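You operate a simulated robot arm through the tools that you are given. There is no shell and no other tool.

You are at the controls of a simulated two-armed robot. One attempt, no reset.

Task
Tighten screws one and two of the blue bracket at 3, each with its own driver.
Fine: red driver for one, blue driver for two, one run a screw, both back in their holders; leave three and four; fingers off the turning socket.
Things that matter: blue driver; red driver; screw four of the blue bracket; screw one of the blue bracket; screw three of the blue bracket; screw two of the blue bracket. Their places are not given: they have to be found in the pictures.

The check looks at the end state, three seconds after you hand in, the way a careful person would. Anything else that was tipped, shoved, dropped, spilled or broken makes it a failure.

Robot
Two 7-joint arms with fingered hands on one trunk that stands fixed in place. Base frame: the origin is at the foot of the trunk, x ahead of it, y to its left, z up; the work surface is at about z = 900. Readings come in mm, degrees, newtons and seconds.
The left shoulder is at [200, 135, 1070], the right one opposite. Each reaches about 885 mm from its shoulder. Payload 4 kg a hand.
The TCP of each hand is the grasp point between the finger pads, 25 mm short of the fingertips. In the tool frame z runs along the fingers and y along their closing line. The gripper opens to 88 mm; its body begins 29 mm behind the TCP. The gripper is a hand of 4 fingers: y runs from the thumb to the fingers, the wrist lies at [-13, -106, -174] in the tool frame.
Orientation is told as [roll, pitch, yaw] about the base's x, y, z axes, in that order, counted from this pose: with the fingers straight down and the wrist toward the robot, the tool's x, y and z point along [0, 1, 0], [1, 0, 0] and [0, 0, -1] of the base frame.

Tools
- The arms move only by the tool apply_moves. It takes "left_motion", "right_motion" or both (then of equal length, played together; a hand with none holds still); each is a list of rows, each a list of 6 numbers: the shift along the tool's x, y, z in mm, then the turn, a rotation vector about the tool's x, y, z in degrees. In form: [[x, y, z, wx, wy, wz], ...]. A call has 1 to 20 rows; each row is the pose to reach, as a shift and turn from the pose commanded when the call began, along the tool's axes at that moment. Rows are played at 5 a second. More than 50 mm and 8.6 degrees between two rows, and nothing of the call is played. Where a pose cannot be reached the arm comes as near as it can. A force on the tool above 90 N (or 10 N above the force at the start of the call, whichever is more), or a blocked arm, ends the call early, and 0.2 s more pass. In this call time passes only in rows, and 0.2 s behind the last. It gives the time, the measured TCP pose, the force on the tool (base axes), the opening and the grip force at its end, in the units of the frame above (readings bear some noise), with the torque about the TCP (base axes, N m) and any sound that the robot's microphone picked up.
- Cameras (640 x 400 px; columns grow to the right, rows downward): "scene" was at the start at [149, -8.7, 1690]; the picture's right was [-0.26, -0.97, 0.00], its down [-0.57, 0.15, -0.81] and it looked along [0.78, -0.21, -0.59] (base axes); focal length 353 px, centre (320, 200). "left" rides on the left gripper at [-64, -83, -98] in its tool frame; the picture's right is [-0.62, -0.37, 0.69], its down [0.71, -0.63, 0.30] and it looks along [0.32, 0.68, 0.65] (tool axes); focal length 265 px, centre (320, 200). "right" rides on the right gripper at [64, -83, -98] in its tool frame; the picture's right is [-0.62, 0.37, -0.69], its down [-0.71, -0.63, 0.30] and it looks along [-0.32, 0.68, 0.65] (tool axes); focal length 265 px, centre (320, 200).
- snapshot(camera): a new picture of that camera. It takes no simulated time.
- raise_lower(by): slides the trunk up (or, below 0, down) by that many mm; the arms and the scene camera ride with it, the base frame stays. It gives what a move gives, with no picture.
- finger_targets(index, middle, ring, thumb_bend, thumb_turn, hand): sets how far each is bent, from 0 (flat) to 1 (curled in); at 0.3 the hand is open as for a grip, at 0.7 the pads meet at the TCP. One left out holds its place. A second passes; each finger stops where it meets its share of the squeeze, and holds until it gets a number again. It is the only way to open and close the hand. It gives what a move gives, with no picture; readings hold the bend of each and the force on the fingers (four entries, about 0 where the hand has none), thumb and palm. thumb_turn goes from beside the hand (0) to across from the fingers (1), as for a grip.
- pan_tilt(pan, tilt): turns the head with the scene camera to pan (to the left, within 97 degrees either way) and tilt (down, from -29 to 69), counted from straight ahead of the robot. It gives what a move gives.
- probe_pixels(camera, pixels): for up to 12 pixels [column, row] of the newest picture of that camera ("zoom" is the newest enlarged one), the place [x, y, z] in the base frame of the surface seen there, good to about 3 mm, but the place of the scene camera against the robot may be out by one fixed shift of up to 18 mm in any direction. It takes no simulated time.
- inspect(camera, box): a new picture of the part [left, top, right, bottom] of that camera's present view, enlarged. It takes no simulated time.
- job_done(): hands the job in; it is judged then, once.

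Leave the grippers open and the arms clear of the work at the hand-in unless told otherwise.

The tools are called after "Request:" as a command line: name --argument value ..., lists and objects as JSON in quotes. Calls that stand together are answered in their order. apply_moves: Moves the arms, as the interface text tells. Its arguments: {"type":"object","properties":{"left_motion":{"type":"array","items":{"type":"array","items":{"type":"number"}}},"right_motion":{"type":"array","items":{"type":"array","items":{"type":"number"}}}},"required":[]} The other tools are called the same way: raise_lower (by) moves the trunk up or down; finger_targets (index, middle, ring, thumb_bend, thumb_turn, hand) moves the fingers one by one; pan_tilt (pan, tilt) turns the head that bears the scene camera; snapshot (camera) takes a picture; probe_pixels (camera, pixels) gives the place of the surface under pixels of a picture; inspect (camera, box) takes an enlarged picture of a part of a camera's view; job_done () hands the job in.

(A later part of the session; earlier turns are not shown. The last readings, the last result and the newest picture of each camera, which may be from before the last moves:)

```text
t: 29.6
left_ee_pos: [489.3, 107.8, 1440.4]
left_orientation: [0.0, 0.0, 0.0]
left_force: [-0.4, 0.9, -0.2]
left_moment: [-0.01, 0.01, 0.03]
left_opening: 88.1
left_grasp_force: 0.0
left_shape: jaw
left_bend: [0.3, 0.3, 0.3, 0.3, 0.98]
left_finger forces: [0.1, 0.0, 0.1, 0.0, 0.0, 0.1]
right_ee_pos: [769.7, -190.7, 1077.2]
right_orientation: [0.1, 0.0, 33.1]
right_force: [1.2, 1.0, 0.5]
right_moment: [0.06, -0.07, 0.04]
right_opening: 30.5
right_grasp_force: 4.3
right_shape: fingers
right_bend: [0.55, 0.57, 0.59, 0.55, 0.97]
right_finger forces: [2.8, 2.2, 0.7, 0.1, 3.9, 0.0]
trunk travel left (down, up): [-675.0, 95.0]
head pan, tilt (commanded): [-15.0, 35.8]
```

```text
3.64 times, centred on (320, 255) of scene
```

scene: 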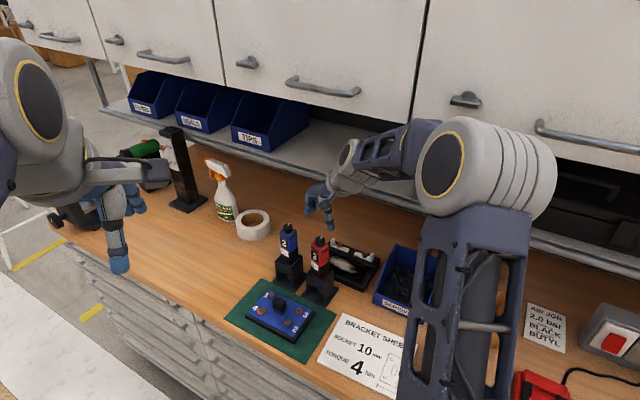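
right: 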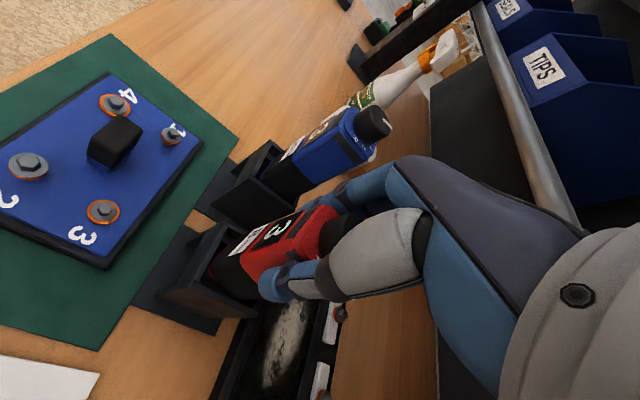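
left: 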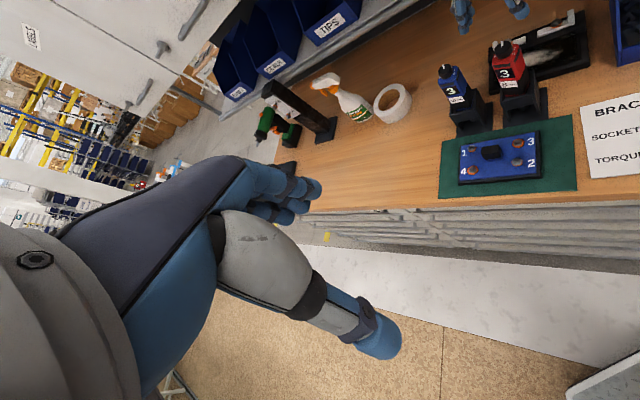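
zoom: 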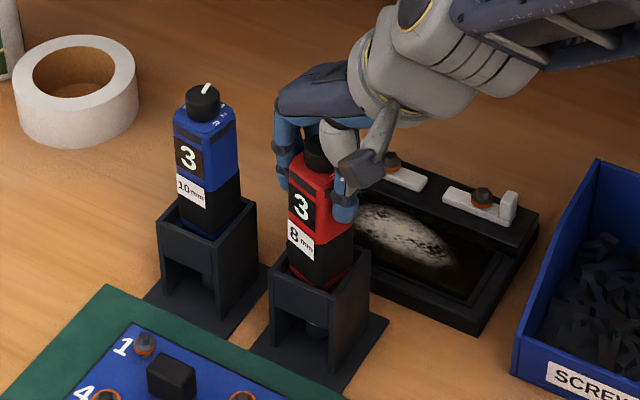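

The index touched first (0.55) and the ring last (0.59): the body is turned about 10° more than the hand. I reopen, turn the hand 10° clockwise and close again for an even grip.

Request:
finger_targets --hand "right" --index 0.45 --middle 0.45 --ring 0.45 --thumb_bend 0.45

Request:
apply_moves --right_motion '[[0, 0, 0, 0, 0, 5], [0, 0, 0, 0, 0, 10]]'

Request:
finger_targets --hand "right" --index 0.6 --middle 0.6 --ring 0.6 --thumb_bend 0.6

Request:
inspect --camera "left" --box '[420, 0, 570, 100]'

Request:
inspect --camera "right" --box '[180, 170, 360, 320]'

```text
t: 30.6
left_ee_pos: [490.9, 107.4, 1438.2]
left_orientation: [0.0, 0.1, 0.0]
left_force: [0.0, 0.5, -0.2]
left_moment: [-0.01, -0.02, 0.01]
left_opening: 87.7
left_grasp_force: 0.0
left_shape: jaw
left_bend: [0.3, 0.3, 0.3, 0.3, 0.98]
left_finger forces: [0.1, 0.0, 0.0, 0.1, 0.0, 0.1]
right_ee_pos: [769.8, -191.3, 1076.2]
right_orientation: [0.0, 0.0, 33.1]
right_force: [0.1, 0.3, -0.2]
right_moment: [0.02, -0.02, 0.01]
right_opening: 52.1
right_grasp_force: 0.0
right_shape: fingers
right_bend: [0.45, 0.45, 0.45, 0.45, 0.97]
right_finger forces: [0.1, 0.0, 0.1, 0.0, 0.1, 0.0]
trunk travel left (down, up): [-675.0, 95.0]
head pan, tilt (commanded): [-15.0, 35.8]
```

```text
t: 31.2
left_ee_pos: [491.1, 107.2, 1439.4]
left_orientation: [0.0, 0.0, 0.0]
left_force: [-0.1, 0.4, -0.6]
left_moment: [-0.04, 0.03, 0.02]
left_opening: 87.4
left_grasp_force: 0.0
left_shape: jaw
left_bend: [0.3, 0.3, 0.3, 0.3, 0.98]
left_finger forces: [0.1, 0.0, 0.1, 0.1, 0.0, 0.0]
right_ee_pos: [769.3, -189.6, 1078.3]
right_orientation: [-0.1, -0.1, 22.9]
right_force: [0.0, 0.5, 0.9]
right_moment: [0.02, 0.01, 0.01]
right_opening: 52.1
right_grasp_force: 0.0
right_shape: fingers
right_bend: [0.45, 0.45, 0.45, 0.45, 0.97]
right_finger forces: [0.0, 0.0, 0.0, 0.0, 0.0, 0.0]
trunk travel left (down, up): [-675.0, 95.0]
head pan, tilt (commanded): [-15.0, 35.8]
```

```text
t: 32.2
left_ee_pos: [489.7, 107.4, 1439.5]
left_orientation: [0.0, 0.0, 0.0]
left_force: [-0.2, 0.9, 0.5]
left_moment: [0.01, 0.02, 0.03]
left_opening: 87.8
left_grasp_force: 0.0
left_shape: jaw
left_bend: [0.3, 0.3, 0.3, 0.3, 0.98]
left_finger forces: [0.1, 0.1, 0.0, 0.0, 0.0, 0.1]
right_ee_pos: [769.7, -189.6, 1077.7]
right_orientation: [0.1, 0.0, 23.0]
right_force: [1.4, -0.6, 1.0]
right_moment: [0.02, -0.11, 0.07]
right_opening: 30.0
right_grasp_force: 4.5
right_shape: fingers
right_bend: [0.56, 0.56, 0.6, 0.55, 0.97]
right_finger forces: [2.6, 3.6, 0.1, 0.1, 3.8, 0.0]
trunk travel left (down, up): [-675.0, 95.0]
head pan, tilt (commanded): [-15.0, 35.8]
```

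```text
4.00 times, centred on (495, 50) of left
```

zoom: 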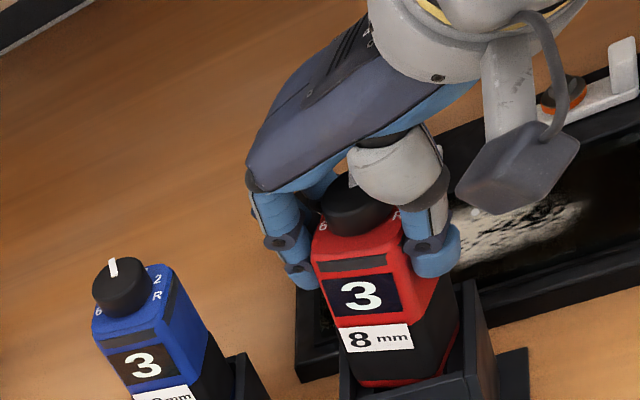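

```text
2.67 times, centred on (270, 245) of right
```

zoom: 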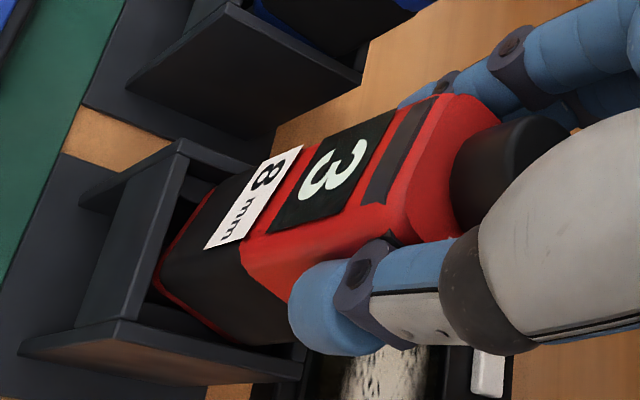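

Index and middle now press evenly against the thumb (ring is past the body's edge). I squeeze firmer.

Request:
finger_targets --hand "right" --index 0.8 --middle 0.8 --ring 0.6 --thumb_bend 0.8

Request:
inspect --camera "left" --box '[420, 0, 570, 100]'

Request:
inspect --camera "right" --box '[180, 170, 360, 320]'

```text
t: 33.2
left_ee_pos: [491.3, 107.0, 1438.8]
left_orientation: [0.1, 0.0, 0.0]
left_force: [-0.3, 0.3, -0.2]
left_moment: [-0.03, 0.03, -0.05]
left_opening: 87.5
left_grasp_force: 0.1
left_shape: jaw
left_bend: [0.3, 0.3, 0.3, 0.3, 0.98]
left_finger forces: [0.0, 0.1, 0.1, 0.0, 0.1, 0.0]
right_ee_pos: [768.2, -191.1, 1078.8]
right_orientation: [0.0, -0.1, 23.0]
right_force: [3.0, 1.2, 1.3]
right_moment: [0.06, -0.22, 0.1]
right_opening: 28.2
right_grasp_force: 14.6
right_shape: fingers
right_bend: [0.57, 0.57, 0.6, 0.57, 0.97]
right_finger forces: [7.8, 8.6, 0.0, 0.0, 12.7, 0.0]
trunk travel left (down, up): [-675.0, 95.0]
head pan, tilt (commanded): [-15.0, 35.8]
```

```text
4.00 times, centred on (495, 50) of left
```

zoom: 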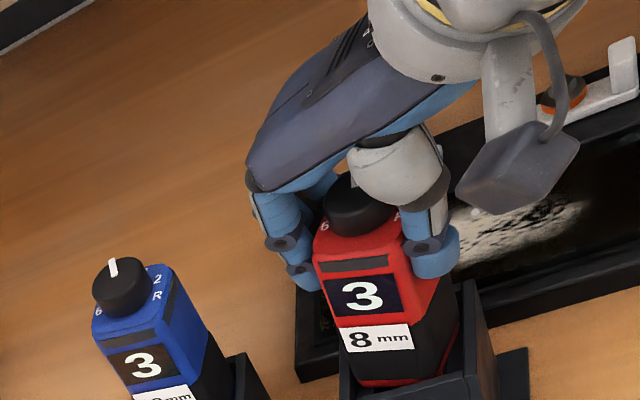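

```text
2.67 times, centred on (270, 245) of right
```

zoom: 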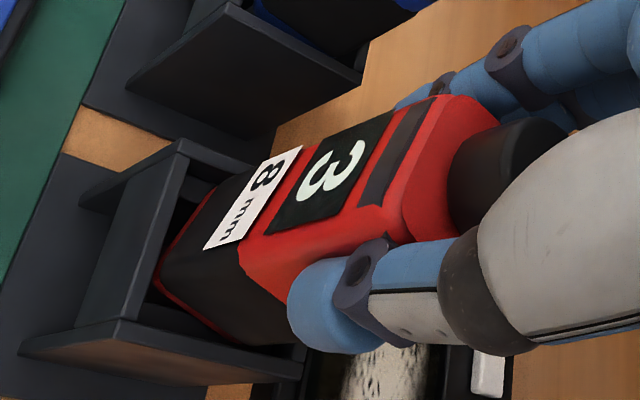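

Grip is 14.6 N. I raise it further to see how strong the hold can get before lifting.

Request:
finger_targets --hand "right" --index 1.0 --middle 1.0 --ring 0.62 --thumb_bend 1.0

Request:
inspect --camera "scene" --box '[270, 210, 370, 310]'

```text
t: 34.2
left_ee_pos: [490.7, 108.4, 1439.0]
left_orientation: [0.0, 0.0, 0.0]
left_force: [0.2, 0.4, 0.1]
left_moment: [-0.01, -0.02, -0.03]
left_opening: 87.5
left_grasp_force: 0.1
left_shape: jaw
left_bend: [0.3, 0.3, 0.3, 0.3, 0.98]
left_finger forces: [0.0, 0.0, 0.1, 0.0, 0.1, 0.0]
right_ee_pos: [769.1, -190.7, 1075.6]
right_orientation: [0.1, 0.0, 23.0]
right_force: [2.0, -1.9, -1.6]
right_moment: [-0.02, -0.27, 0.11]
right_opening: 27.9
right_grasp_force: 19.8
right_shape: fingers
right_bend: [0.53, 0.54, 0.62, 0.62, 0.97]
right_finger forces: [10.0, 9.5, 0.0, 0.1, 19.3, 0.1]
trunk travel left (down, up): [-675.0, 95.0]
head pan, tilt (commanded): [-15.0, 35.8]
```

```text
4.00 times, centred on (320, 260) of scene
```

zoom: 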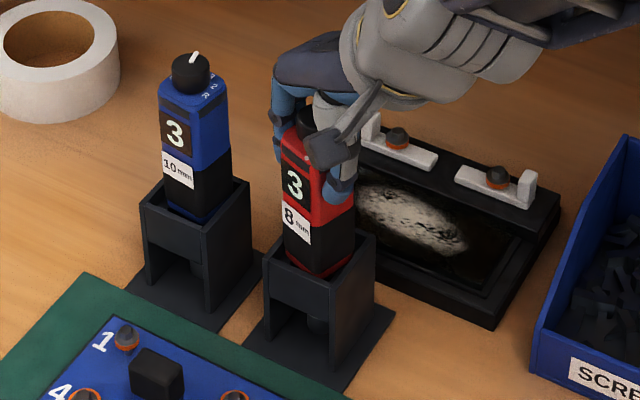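

At full target the thumb overpowers the fingers (capped near 10 N each) and tilts the driver. I go back to a balanced firm grip: fingers 0.84, thumb 0.88.

Request:
finger_targets --hand "right" --index 0.84 --middle 0.84 --ring 0.6 --thumb_bend 0.84

Request:
inspect --camera "scene" --box '[270, 210, 370, 310]'

Request:
inspect --camera "left" --box '[420, 0, 570, 100]'

```text
t: 35.2
left_ee_pos: [491.0, 107.8, 1439.7]
left_orientation: [-0.1, 0.1, 0.0]
left_force: [0.4, 0.3, -0.4]
left_moment: [-0.02, 0.0, -0.03]
left_opening: 87.5
left_grasp_force: 0.1
left_shape: jaw
left_bend: [0.3, 0.3, 0.3, 0.3, 0.98]
left_finger forces: [0.1, 0.1, 0.0, 0.0, 0.1, 0.1]
right_ee_pos: [770.3, -190.1, 1078.5]
right_orientation: [0.0, 0.0, 23.0]
right_force: [-1.9, -2.4, 0.1]
right_moment: [-0.03, 0.01, 0.11]
right_opening: 28.1
right_grasp_force: 18.3
right_shape: fingers
right_bend: [0.54, 0.55, 0.6, 0.62, 0.97]
right_finger forces: [8.7, 8.6, 0.1, 0.0, 19.1, 0.0]
trunk travel left (down, up): [-675.0, 95.0]
head pan, tilt (commanded): [-15.0, 35.8]
```

```text
4.00 times, centred on (320, 260) of scene
```

zoom: 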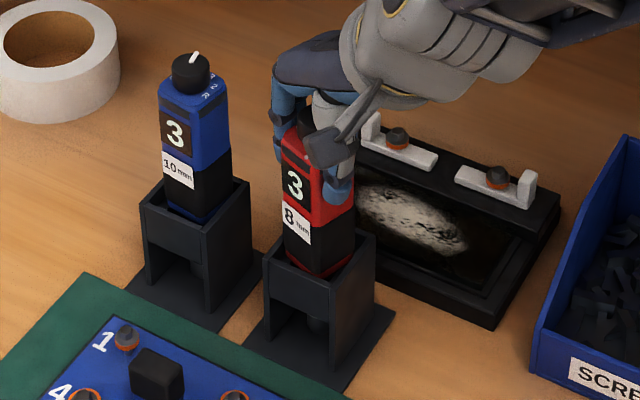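

```text
4.00 times, centred on (495, 50) of left
```

zoom: 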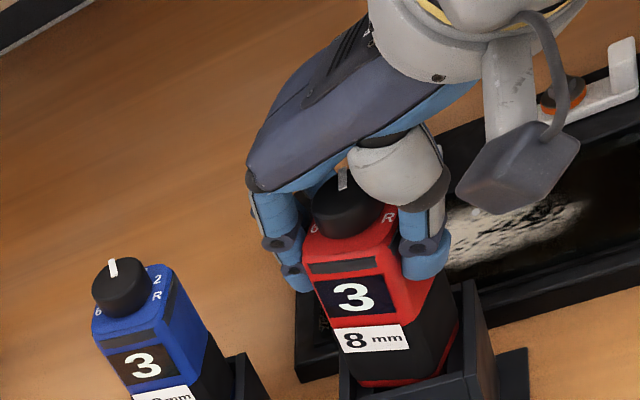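

Still pushed toward the fingers (thumb 0.62, fingers 0.54). I shift the balance: fingers 0.92, thumb 0.76.

Request:
finger_targets --hand "right" --index 0.92 --middle 0.92 --ring 0.6 --thumb_bend 0.74

Request:
inspect --camera "scene" --box '[270, 210, 370, 310]'

Request:
inspect --camera "left" --box '[420, 0, 570, 100]'

```text
t: 36.2
left_ee_pos: [491.0, 107.6, 1439.6]
left_orientation: [0.0, 0.0, -0.1]
left_force: [-0.1, 1.1, 0.1]
left_moment: [0.0, 0.0, 0.01]
left_opening: 87.6
left_grasp_force: 0.1
left_shape: jaw
left_bend: [0.3, 0.3, 0.3, 0.3, 0.98]
left_finger forces: [0.1, 0.0, 0.0, 0.0, 0.0, 0.0]
right_ee_pos: [770.1, -190.5, 1078.3]
right_orientation: [0.0, 0.1, 23.0]
right_force: [2.5, -0.4, 0.3]
right_moment: [-0.02, -0.12, 0.07]
right_opening: 28.3
right_grasp_force: 14.6
right_shape: fingers
right_bend: [0.56, 0.56, 0.6, 0.61, 0.97]
right_finger forces: [7.7, 8.0, 0.1, 0.1, 13.7, 0.0]
trunk travel left (down, up): [-675.0, 95.0]
head pan, tilt (commanded): [-15.0, 35.8]
```

```text
4.00 times, centred on (320, 260) of scene
```

zoom: 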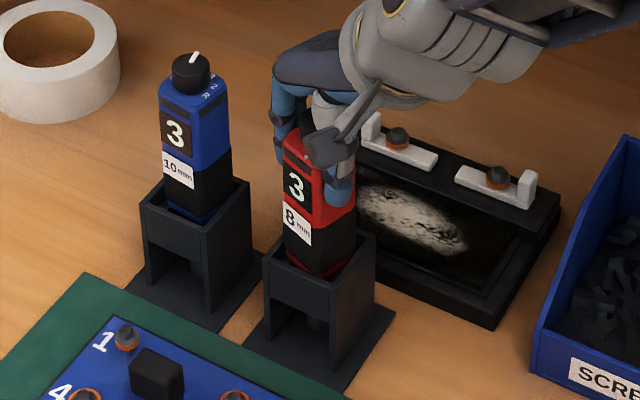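

```text
4.00 times, centred on (495, 50) of left
```

zoom: 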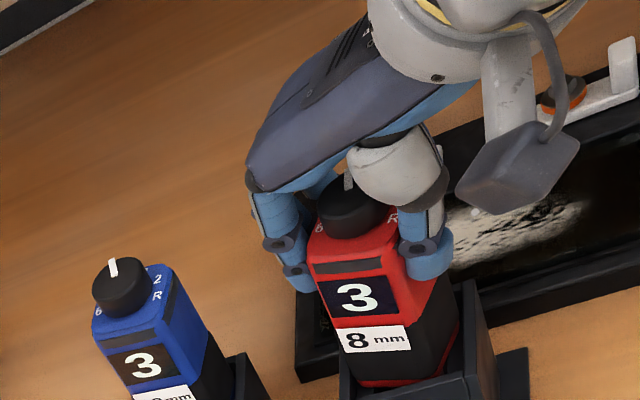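

I aim for the even state (about 0.57 each) seen with equal 0.8 targets: reopen lightly and close again.

Request:
finger_targets --hand "right" --index 0.5 --middle 0.5 --ring 0.6 --thumb_bend 0.5

Request:
finger_targets --hand "right" --index 0.8 --middle 0.8 --ring 0.6 --thumb_bend 0.74

Request:
inspect --camera "scene" --box '[270, 210, 370, 310]'

Request:
inspect --camera "left" --box '[420, 0, 570, 100]'

```text
t: 37.2
left_ee_pos: [490.2, 109.0, 1438.3]
left_orientation: [0.0, -0.1, 0.0]
left_force: [-0.2, 0.1, 0.4]
left_moment: [0.01, -0.01, -0.01]
left_opening: 87.5
left_grasp_force: 0.0
left_shape: jaw
left_bend: [0.3, 0.3, 0.3, 0.3, 0.98]
left_finger forces: [0.0, 0.1, 0.0, 0.0, 0.1, 0.0]
right_ee_pos: [768.8, -189.8, 1077.6]
right_orientation: [0.0, 0.0, 23.0]
right_force: [-0.3, -0.1, 0.3]
right_moment: [0.0, 0.0, 0.0]
right_opening: 41.5
right_grasp_force: 0.1
right_shape: fingers
right_bend: [0.5, 0.5, 0.6, 0.5, 0.97]
right_finger forces: [0.0, 0.0, 0.2, 0.0, 0.0, 0.0]
trunk travel left (down, up): [-675.0, 95.0]
head pan, tilt (commanded): [-15.0, 35.8]
```

```text
t: 38.2
left_ee_pos: [491.6, 108.5, 1439.1]
left_orientation: [0.0, 0.1, 0.0]
left_force: [0.5, 0.8, -0.2]
left_moment: [-0.02, 0.0, 0.03]
left_opening: 87.5
left_grasp_force: 0.1
left_shape: jaw
left_bend: [0.3, 0.3, 0.3, 0.3, 0.98]
left_finger forces: [0.1, 0.0, 0.0, 0.0, 0.0, 0.1]
right_ee_pos: [769.2, -190.1, 1077.3]
right_orientation: [0.0, 0.0, 23.0]
right_force: [4.2, 1.5, 0.4]
right_moment: [0.1, -0.25, 0.14]
right_opening: 28.7
right_grasp_force: 13.8
right_shape: fingers
right_bend: [0.57, 0.58, 0.6, 0.57, 0.97]
right_finger forces: [8.0, 8.7, 0.0, 0.1, 11.8, 0.0]
trunk travel left (down, up): [-675.0, 95.0]
head pan, tilt (commanded): [-15.0, 35.8]
```

```text
4.00 times, centred on (320, 260) of scene
```

zoom: 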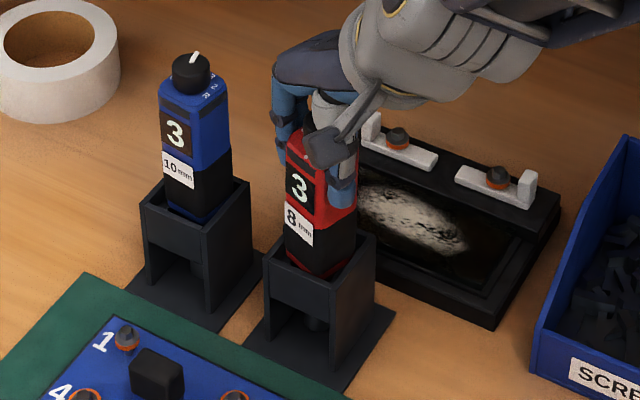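

```text
4.00 times, centred on (495, 50) of left
```

zoom: 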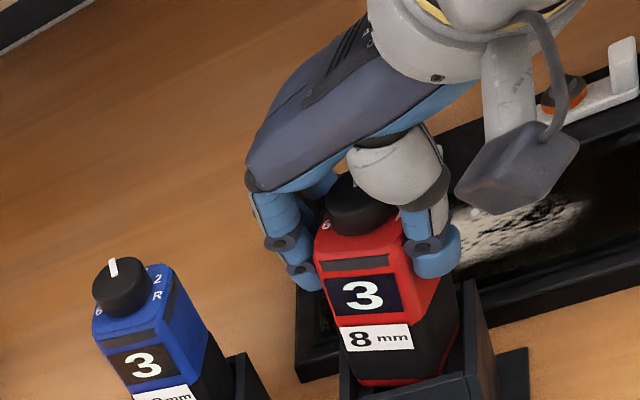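

Even grip (0.57/0.58/0.57, ~14 N). Now I lift the red driver straight up 115 mm.

Request:
apply_moves --right_motion '[[0, 0, -10, 0, 0, 0], [0, 0, -25, 0, 0, 0], [0, 0, -40, 0, 0, 0], [0, 0, -55, 0, 0, 0], [0, 0, -70, 0, 0, 0], [0, 0, -85, 0, 0, 0], [0, 0, -100, 0, 0, 0], [0, 0, -115, 0, 0, 0]]'

Request:
snapshot --camera "right"

Request:
snapshot --camera "left"

Request:
snapshot --camera "scene"

```text
t: 40.0
left_ee_pos: [489.7, 108.1, 1438.3]
left_orientation: [0.0, 0.0, -0.1]
left_force: [-0.3, 0.0, -0.8]
left_moment: [0.01, 0.0, 0.04]
left_opening: 87.6
left_grasp_force: 0.1
left_shape: jaw
left_bend: [0.3, 0.3, 0.3, 0.3, 0.98]
left_finger forces: [0.0, 0.0, 0.0, 0.0, 0.1, 0.1]
right_ee_pos: [769.2, -189.6, 1194.2]
right_orientation: [0.1, 0.0, 22.9]
right_force: [0.5, 0.0, -4.4]
right_moment: [0.0, -0.05, 0.02]
right_opening: 28.9
right_grasp_force: 12.1
right_shape: fingers
right_bend: [0.58, 0.59, 0.6, 0.57, 0.96]
right_finger forces: [6.7, 5.4, 0.1, 0.0, 12.2, 0.0]
trunk travel left (down, up): [-675.0, 95.0]
head pan, tilt (commanded): [-15.0, 35.8]
```

```text
taken
```

right: 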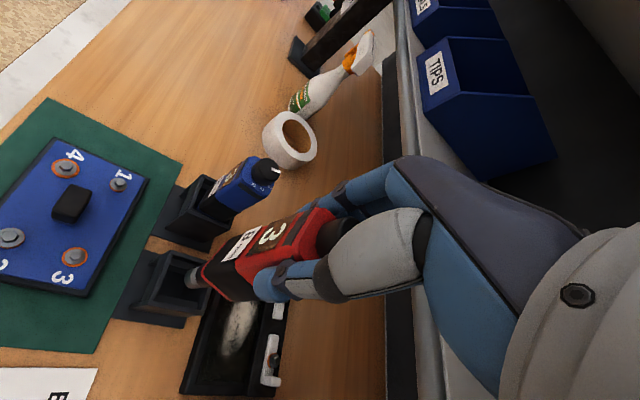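

```text
taken
```

left: 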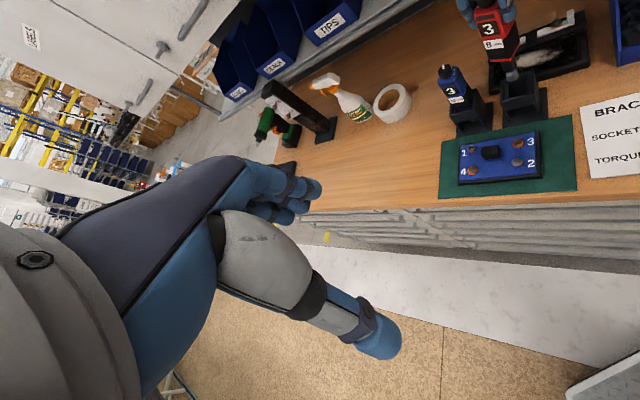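

```text
taken
```

scene: 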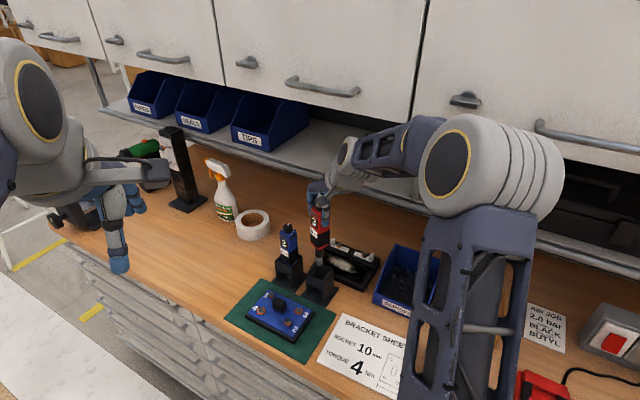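

The red driver is up (4.4 N weight). I look closely at its socket and tilt.

Request:
inspect --camera "scene" --box '[270, 170, 370, 310]'

Request:
inspect --camera "left" --box '[430, 0, 580, 120]'

Request:
inspect --camera "right" --box '[130, 180, 350, 340]'

```text
2.86 times, centred on (320, 240) of scene
```

zoom: 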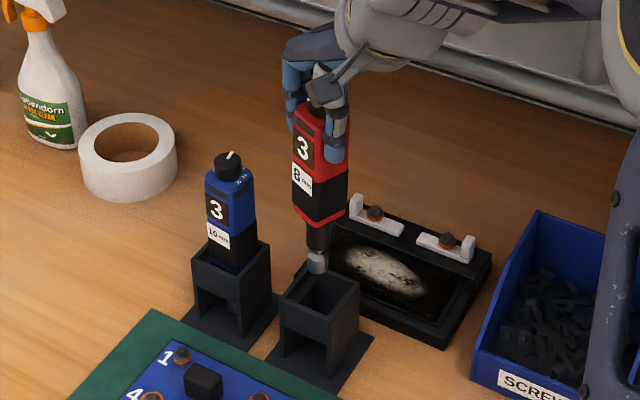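

```text
3.33 times, centred on (505, 60) of left
```

zoom: 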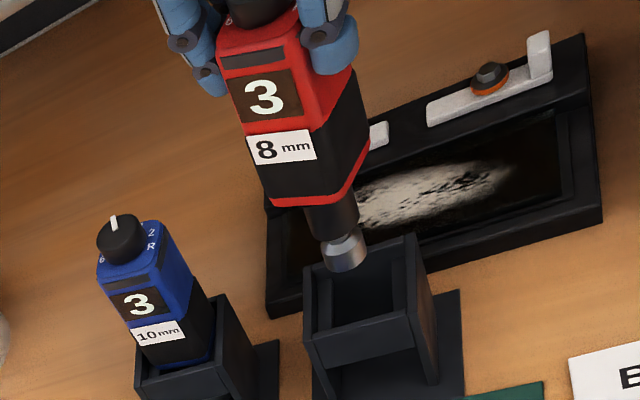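

```text
2.50 times, centred on (240, 260) of right
```

zoom: 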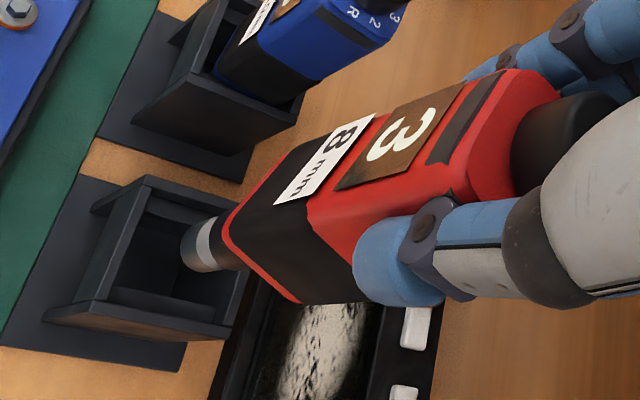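

It hangs vertical in both views (its axis runs to the vertical vanishing points). I measure the socket's place from the right and left cameras.

Request:
probe_pixels --camera "zoom" --pixels '[[190, 240], [188, 255], [200, 225], [205, 265], [200, 245], [212, 240], [235, 215], [265, 290], [240, 245]]'

Request:
inspect --camera "left" --box '[490, 50, 540, 90]'

Request:
inspect --camera "right" --box '[170, 240, 230, 300]'

```text
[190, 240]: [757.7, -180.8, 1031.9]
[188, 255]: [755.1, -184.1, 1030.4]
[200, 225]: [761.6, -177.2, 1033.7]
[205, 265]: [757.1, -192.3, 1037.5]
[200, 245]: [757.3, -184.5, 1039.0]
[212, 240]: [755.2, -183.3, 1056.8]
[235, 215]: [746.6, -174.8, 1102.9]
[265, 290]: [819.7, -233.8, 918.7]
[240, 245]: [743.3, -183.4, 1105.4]
```

```text
10.00 times, centred on (515, 70) of left
```

zoom: 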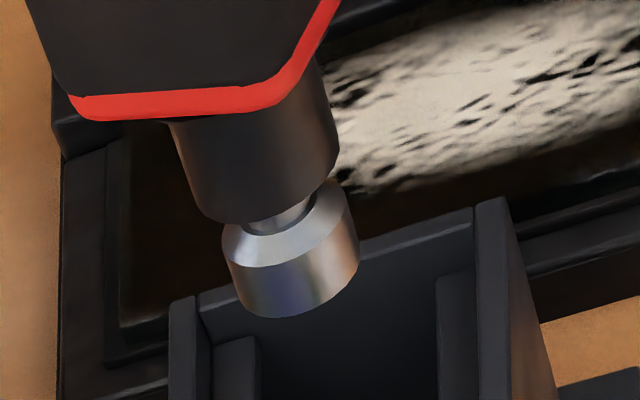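

```text
6.67 times, centred on (200, 270) of right
```

zoom: 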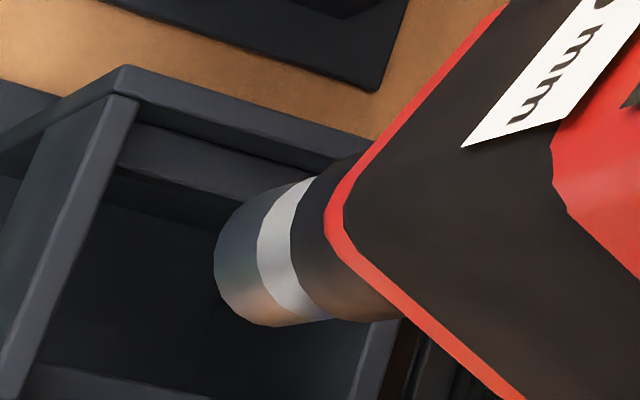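

The socket hangs near (763, −186, 1031). For precise aiming I bring the left hand's camera close, on the free left side of the bracket: TCP about (715, 109, 1112), yaw −29°.

Request:
apply_moves --left_motion '[[0, 25, 36, 0, 0, 3.2], [0, 50, 73, 0, 0, 6.4], [0, 75, 109, 0, 0, 9.7], [1, 100, 145, 0, 0, 12.9], [1, 125, 182, 0, 0, 16.1], [1, 150, 218, 0, 0, 19.3], [1, 175, 254, 0, 0, 22.6], [1, 200, 291, 0, 0, 25.8], [1.5, 224.5, 327, 0, 0, 29]]'

Request:
snapshot --camera "left"

Request:
snapshot --camera "scene"

```text
t: 42.0
left_ee_pos: [712.1, 110.1, 1112.6]
left_orientation: [0.1, -0.2, -28.9]
left_force: [-0.1, -0.7, -0.1]
left_moment: [0.01, -0.06, -0.01]
left_opening: 87.7
left_grasp_force: 0.1
left_shape: jaw
left_bend: [0.3, 0.3, 0.3, 0.3, 0.98]
left_finger forces: [0.1, 0.0, 0.1, 0.0, 0.1, 0.0]
right_ee_pos: [767.4, -190.1, 1194.1]
right_orientation: [0.0, 0.1, 22.9]
right_force: [-0.6, 0.2, -3.6]
right_moment: [0.0, 0.0, -0.01]
right_opening: 28.6
right_grasp_force: 12.1
right_shape: fingers
right_bend: [0.58, 0.59, 0.6, 0.57, 0.96]
right_finger forces: [6.5, 5.2, 0.0, 0.1, 12.0, 0.0]
trunk travel left (down, up): [-675.0, 95.0]
head pan, tilt (commanded): [-15.0, 35.8]
```

```text
taken
```

left: 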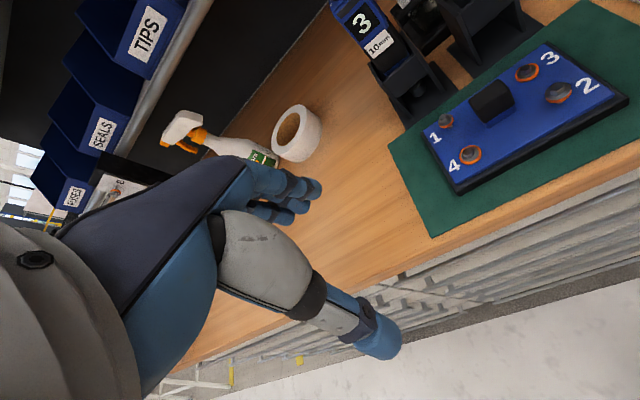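

```text
taken
```

scene: 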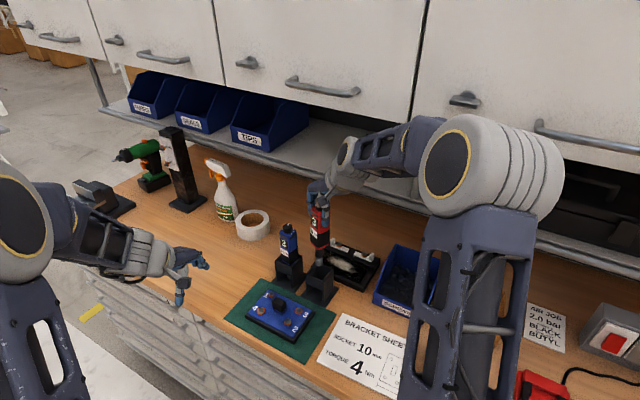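

Very good view: screw 1 at (446,120), 2 at (560,93), 3 at (527,72), 4 at (470,155). I zoom in and probe them.

Request:
inspect --camera "left" --box '[410, 40, 610, 190]'

Request:
inspect --camera "left" --box '[420, 95, 480, 140]'

Request:
probe_pixels --camera "left" --pixels '[[446, 118], [445, 116], [448, 120], [442, 118], [446, 124], [560, 90], [557, 88], [563, 91], [527, 72], [470, 155], [430, 130], [480, 175]]'

```text
2.67 times, centred on (510, 115) of left
```

zoom: 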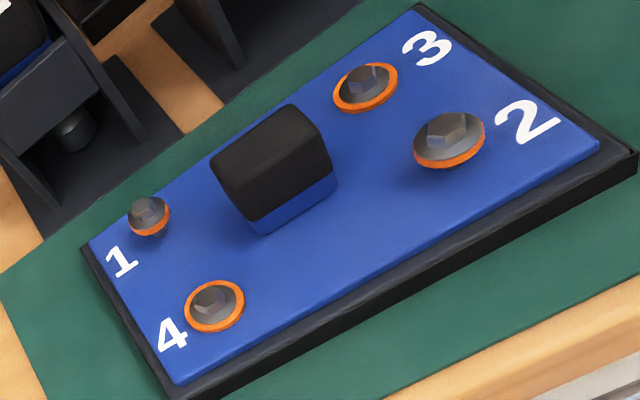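

```text
8.89 times, centred on (450, 118) of left
```

zoom: 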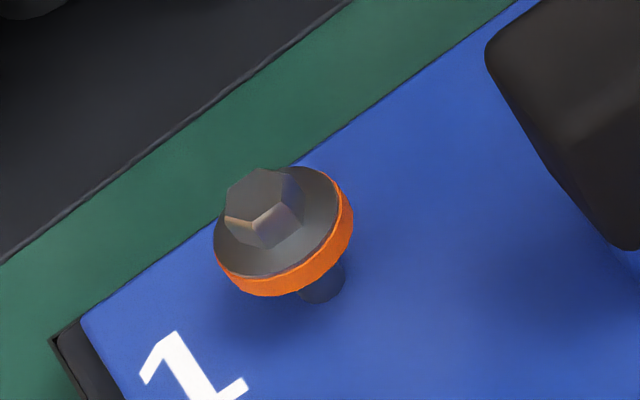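

```text
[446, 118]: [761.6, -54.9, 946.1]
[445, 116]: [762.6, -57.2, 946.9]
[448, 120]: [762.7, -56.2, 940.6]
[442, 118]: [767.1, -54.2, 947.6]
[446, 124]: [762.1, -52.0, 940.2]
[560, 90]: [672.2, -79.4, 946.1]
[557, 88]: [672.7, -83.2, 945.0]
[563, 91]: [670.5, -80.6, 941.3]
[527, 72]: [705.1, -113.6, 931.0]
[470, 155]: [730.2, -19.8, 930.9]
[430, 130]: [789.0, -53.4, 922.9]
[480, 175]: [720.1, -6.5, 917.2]
```

Hex of screw 1 is near (763.5, −57.5), top z≈947, with flange at 940. I carry the red driver across (+128 mm in y) at the present height, so that its socket hangs above screw 1.

Request:
apply_moves --right_motion '[[20, 8, 0, 0, 0, 0], [43, 18, 0, 0, 0, 0], [67, 28, 0, 0, 0, 0], [92, 39, 0, 0, 0, 0], [110, 46, 0, 0, 0, 0], [117.9, 49.8, 0, 0, 0, 0]]'

Request:
snapshot --camera "left"

Request:
snapshot --camera "right"

Request:
snapshot --camera "scene"

```text
t: 43.4
left_ee_pos: [712.1, 110.5, 1110.5]
left_orientation: [0.0, -0.1, -29.0]
left_force: [0.7, 0.5, -0.1]
left_moment: [0.02, -0.02, -0.04]
left_opening: 87.7
left_grasp_force: 0.0
left_shape: jaw
left_bend: [0.3, 0.3, 0.3, 0.3, 0.98]
left_finger forces: [0.0, 0.0, 0.0, 0.0, 0.0, 0.0]
right_ee_pos: [768.8, -59.0, 1192.4]
right_orientation: [0.0, 0.0, 23.1]
right_force: [-0.5, 0.3, -5.1]
right_moment: [0.01, -0.01, 0.02]
right_opening: 28.6
right_grasp_force: 12.2
right_shape: fingers
right_bend: [0.58, 0.59, 0.6, 0.57, 0.96]
right_finger forces: [6.7, 5.3, 0.0, 0.0, 12.0, 0.0]
trunk travel left (down, up): [-675.0, 95.0]
head pan, tilt (commanded): [-15.0, 35.8]
```

```text
taken
```

left: 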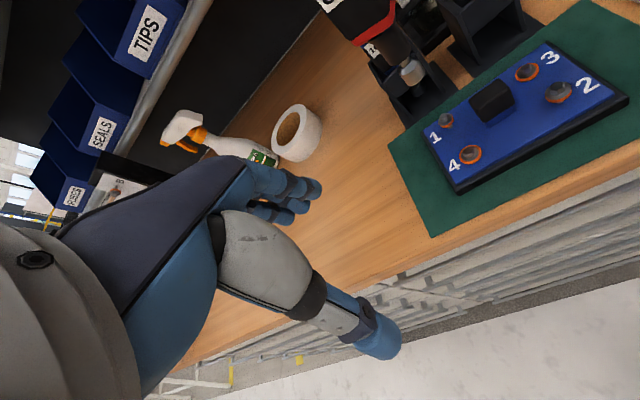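

```text
taken
```

right: 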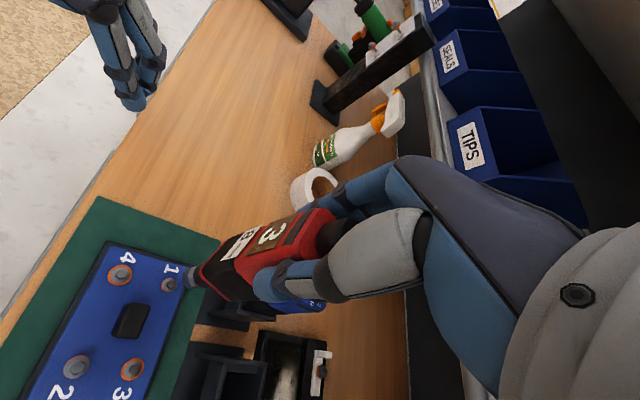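

```text
taken
```

scene: 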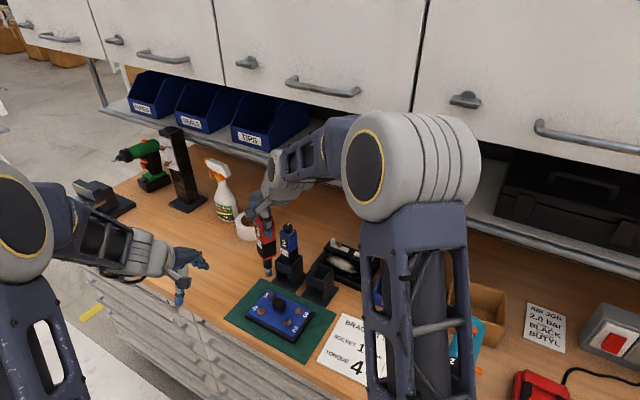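

The socket hangs above screw 1's area. I lower 55 mm so the tip is about 25 mm above the hex, then compare in the views.

Request:
apply_moves --right_motion '[[0, 0, 20, 0, 0, 0], [0, 0, 40, 0, 0, 0], [0, 0, 55, 0, 0, 0]]'

Request:
inspect --camera "left" --box '[370, 20, 530, 170]'

Request:
inspect --camera "right" --box '[110, 200, 300, 350]'

Request:
inspect --camera "scene" --box '[220, 220, 330, 340]'

```text
t: 44.2
left_ee_pos: [712.2, 111.4, 1112.0]
left_orientation: [-0.1, 0.0, -29.0]
left_force: [-0.4, 0.0, 0.9]
left_moment: [-0.04, 0.02, -0.01]
left_opening: 87.4
left_grasp_force: 0.0
left_shape: jaw
left_bend: [0.3, 0.3, 0.3, 0.3, 0.98]
left_finger forces: [0.0, 0.0, 0.0, 0.1, 0.1, 0.0]
right_ee_pos: [767.1, -61.4, 1137.5]
right_orientation: [0.0, 0.0, 23.0]
right_force: [-0.5, -0.1, -4.4]
right_moment: [-0.01, -0.01, 0.02]
right_opening: 28.5
right_grasp_force: 11.7
right_shape: fingers
right_bend: [0.58, 0.59, 0.6, 0.57, 0.96]
right_finger forces: [6.5, 5.3, 0.1, 0.0, 11.8, 0.1]
trunk travel left (down, up): [-675.0, 95.0]
head pan, tilt (commanded): [-15.0, 35.8]
```

```text
2.67 times, centred on (450, 95) of left
```

zoom: 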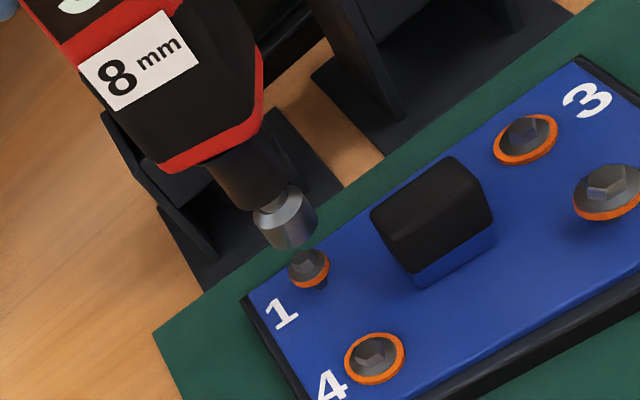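

```text
2.67 times, centred on (205, 275) of right
```

zoom: 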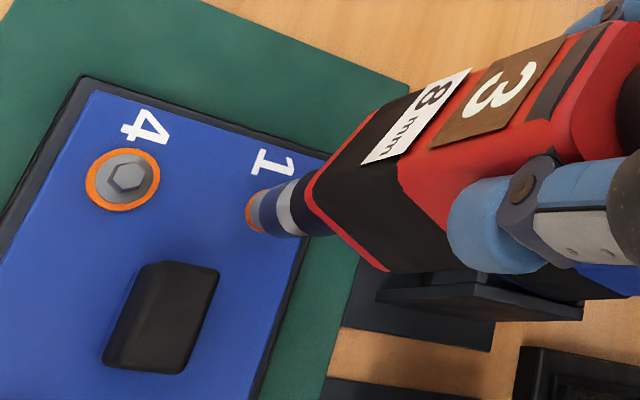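

```text
3.33 times, centred on (275, 280) of scene
```

zoom: 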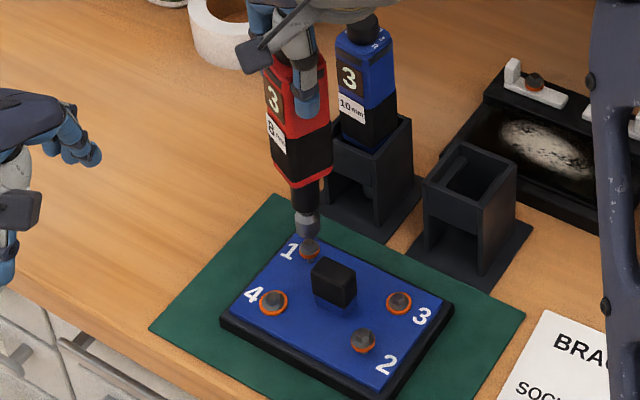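

Nearly aligned. I zoom tighter in all three views to measure the remaining offset.

Request:
inspect --camera "left" --box '[415, 85, 471, 130]'

Request:
inspect --camera "right" --box '[190, 230, 246, 275]'

Request:
inspect --camera "scene" --box '[246, 268, 286, 300]'

```text
8.89 times, centred on (443, 108) of left
```

zoom: 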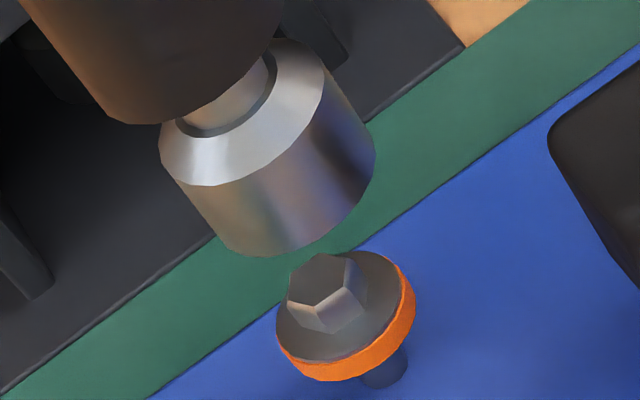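

```text
8.89 times, centred on (218, 252) of right
```

zoom: 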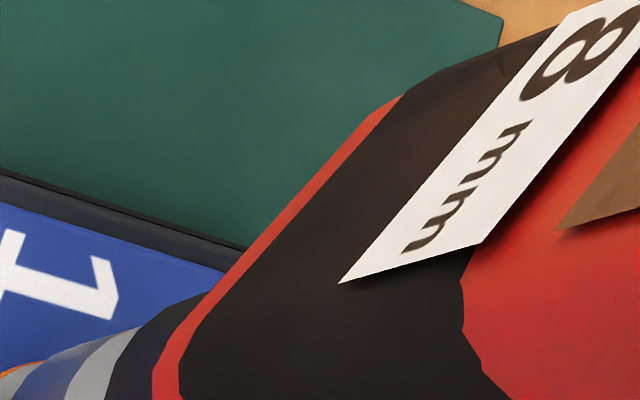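

```text
12.50 times, centred on (266, 284) of scene
```

zoom: 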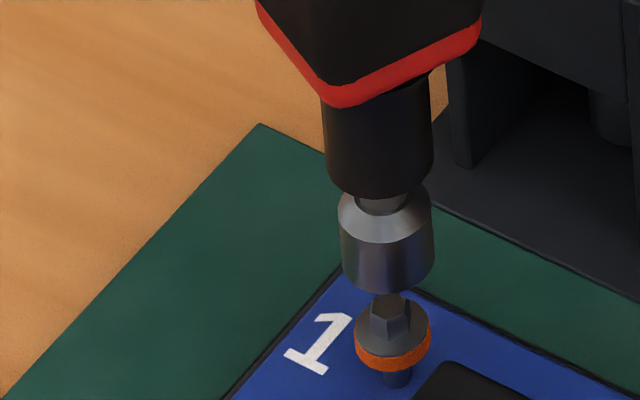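

Combining the left and scene views: the hex lies about 3.8 mm in +x and 0.7 mm in +y from the socket axis, 17–18 mm below the tip. I shift accordingly and lower 8 mm, then check again.

Request:
apply_moves --right_motion '[[-0.4, 1.9, 0, 0, 0, 0], [-0.84, 3.77, 4, 0, 0, 0], [-0.84, 3.77, 8, 0, 0, 0]]'

Request:
inspect --camera "left" --box '[415, 85, 471, 130]'

Request:
inspect --camera "right" --box '[150, 250, 230, 310]'

Request:
inspect --camera "scene" --box '[246, 268, 286, 300]'

```text
t: 45.0
left_ee_pos: [712.1, 110.8, 1112.3]
left_orientation: [0.0, 0.0, -28.9]
left_force: [-0.1, -0.1, -0.4]
left_moment: [0.0, 0.0, 0.0]
left_opening: 87.6
left_grasp_force: 0.0
left_shape: jaw
left_bend: [0.3, 0.3, 0.3, 0.3, 0.98]
left_finger forces: [0.1, 0.1, 0.0, 0.1, 0.1, 0.0]
right_ee_pos: [773.6, -60.6, 1129.2]
right_orientation: [0.0, -0.1, 23.1]
right_force: [-0.9, -0.4, -4.6]
right_moment: [0.03, -0.02, 0.01]
right_opening: 28.6
right_grasp_force: 12.1
right_shape: fingers
right_bend: [0.58, 0.59, 0.6, 0.57, 0.96]
right_finger forces: [6.6, 5.3, 0.1, 0.0, 11.9, 0.0]
trunk travel left (down, up): [-675.0, 95.0]
head pan, tilt (commanded): [-15.0, 35.8]
```

```text
8.89 times, centred on (443, 108) of left
```

zoom: 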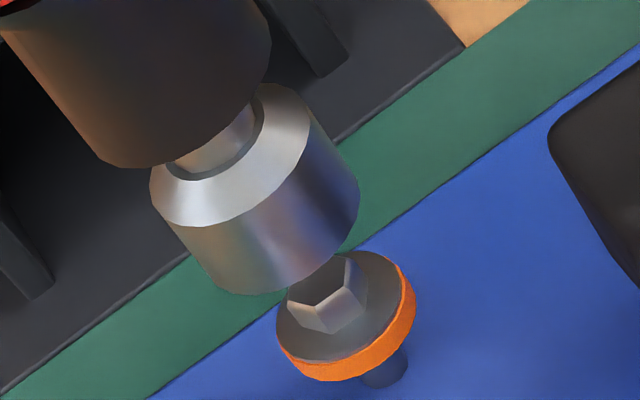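

```text
6.67 times, centred on (190, 280) of right
```

zoom: 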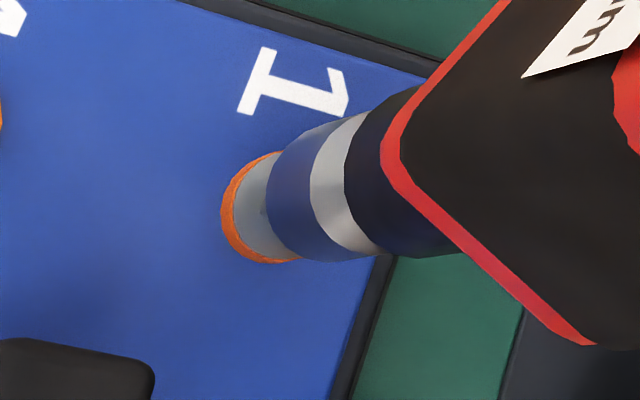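

```text
12.50 times, centred on (266, 284) of scene
```

zoom: 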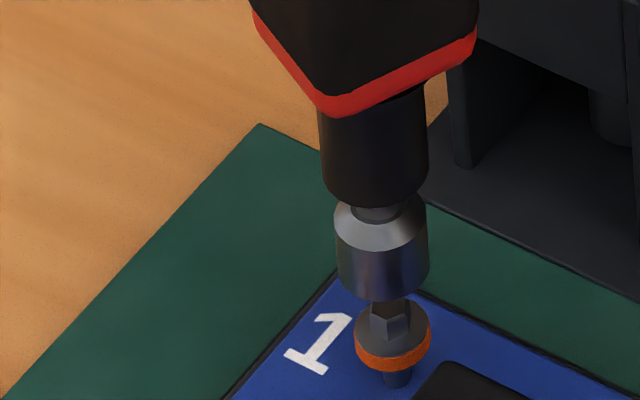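

Residual offset is under 1 mm; gap to the hex about 10 mm. Before pressing I firm up the grip evenly and then re-check the alignment.

Request:
finger_targets --hand "right" --index 0.95 --middle 0.95 --ring 0.6 --thumb_bend 0.84

Request:
inspect --camera "left" --box '[415, 85, 471, 130]'

Request:
inspect --camera "scene" --box '[246, 268, 286, 300]'

Request:
snapshot --camera "right"

```text
t: 46.0
left_ee_pos: [712.3, 111.8, 1112.1]
left_orientation: [0.0, 0.0, -29.0]
left_force: [-0.8, 0.7, 1.0]
left_moment: [-0.01, 0.04, -0.02]
left_opening: 87.8
left_grasp_force: 0.0
left_shape: jaw
left_bend: [0.3, 0.3, 0.3, 0.3, 0.98]
left_finger forces: [0.0, 0.0, 0.0, 0.1, 0.0, 0.1]
right_ee_pos: [771.4, -60.9, 1130.3]
right_orientation: [-0.1, 0.0, 23.1]
right_force: [-1.0, 0.4, -4.5]
right_moment: [-0.05, -0.03, 0.0]
right_opening: 28.0
right_grasp_force: 19.0
right_shape: fingers
right_bend: [0.56, 0.6, 0.6, 0.62, 0.93]
right_finger forces: [10.6, 8.8, 0.1, 0.1, 19.2, 0.1]
trunk travel left (down, up): [-675.0, 95.0]
head pan, tilt (commanded): [-15.0, 35.8]
```

```text
8.89 times, centred on (443, 108) of left
```

zoom: 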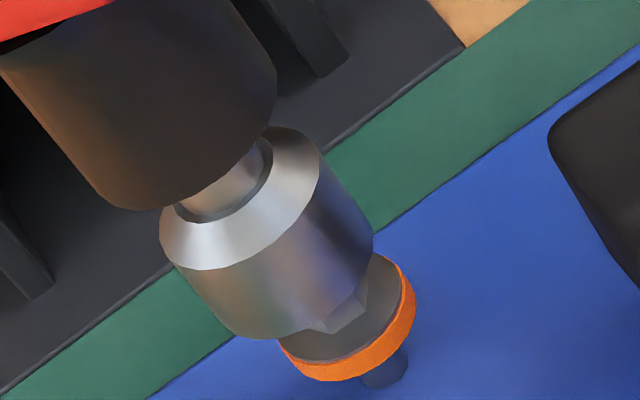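

```text
12.50 times, centred on (266, 284) of scene
```

zoom: 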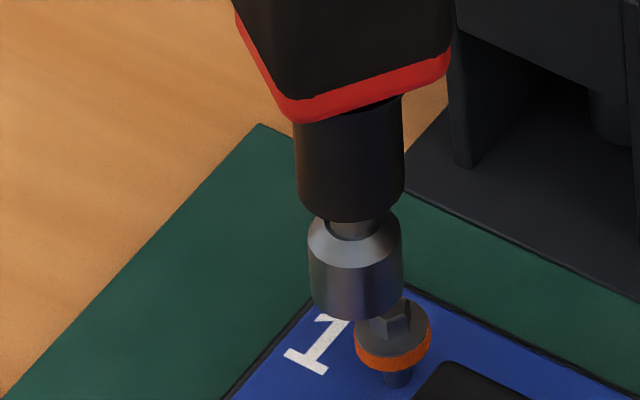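

```text
taken
```

right: 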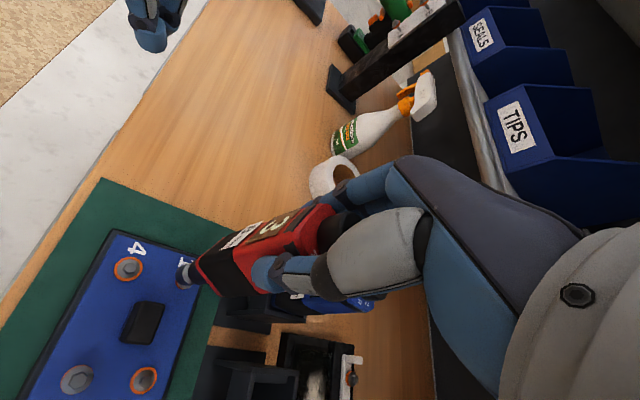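

The firmer squeeze shifted and tilted the driver a bit. I check its tilt along its whole length in the left and scene views.

Request:
inspect --camera "scene" --box '[230, 200, 310, 310]'

Request:
inspect --camera "left" --box '[330, 0, 500, 140]'

Request:
inspect --camera "right" --box '[160, 190, 360, 320]'

```text
3.64 times, centred on (270, 255) of scene
```

zoom: 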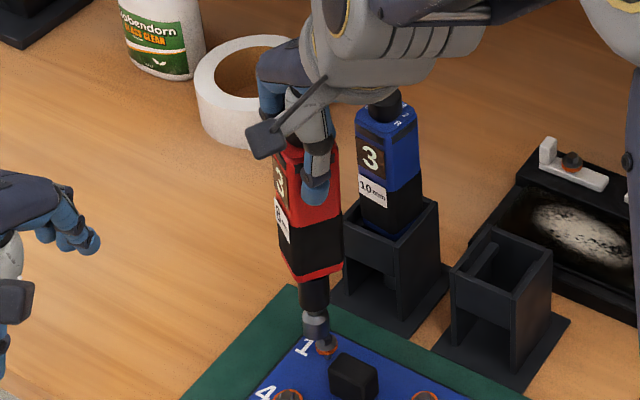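

```text
2.86 times, centred on (415, 70) of left
```

zoom: 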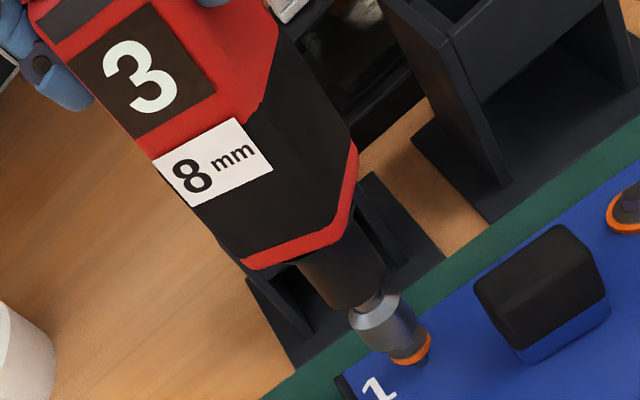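

```text
3.08 times, centred on (260, 255) of right
```

zoom: 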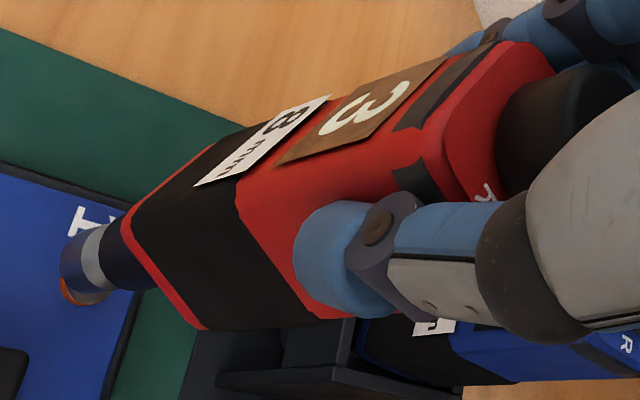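

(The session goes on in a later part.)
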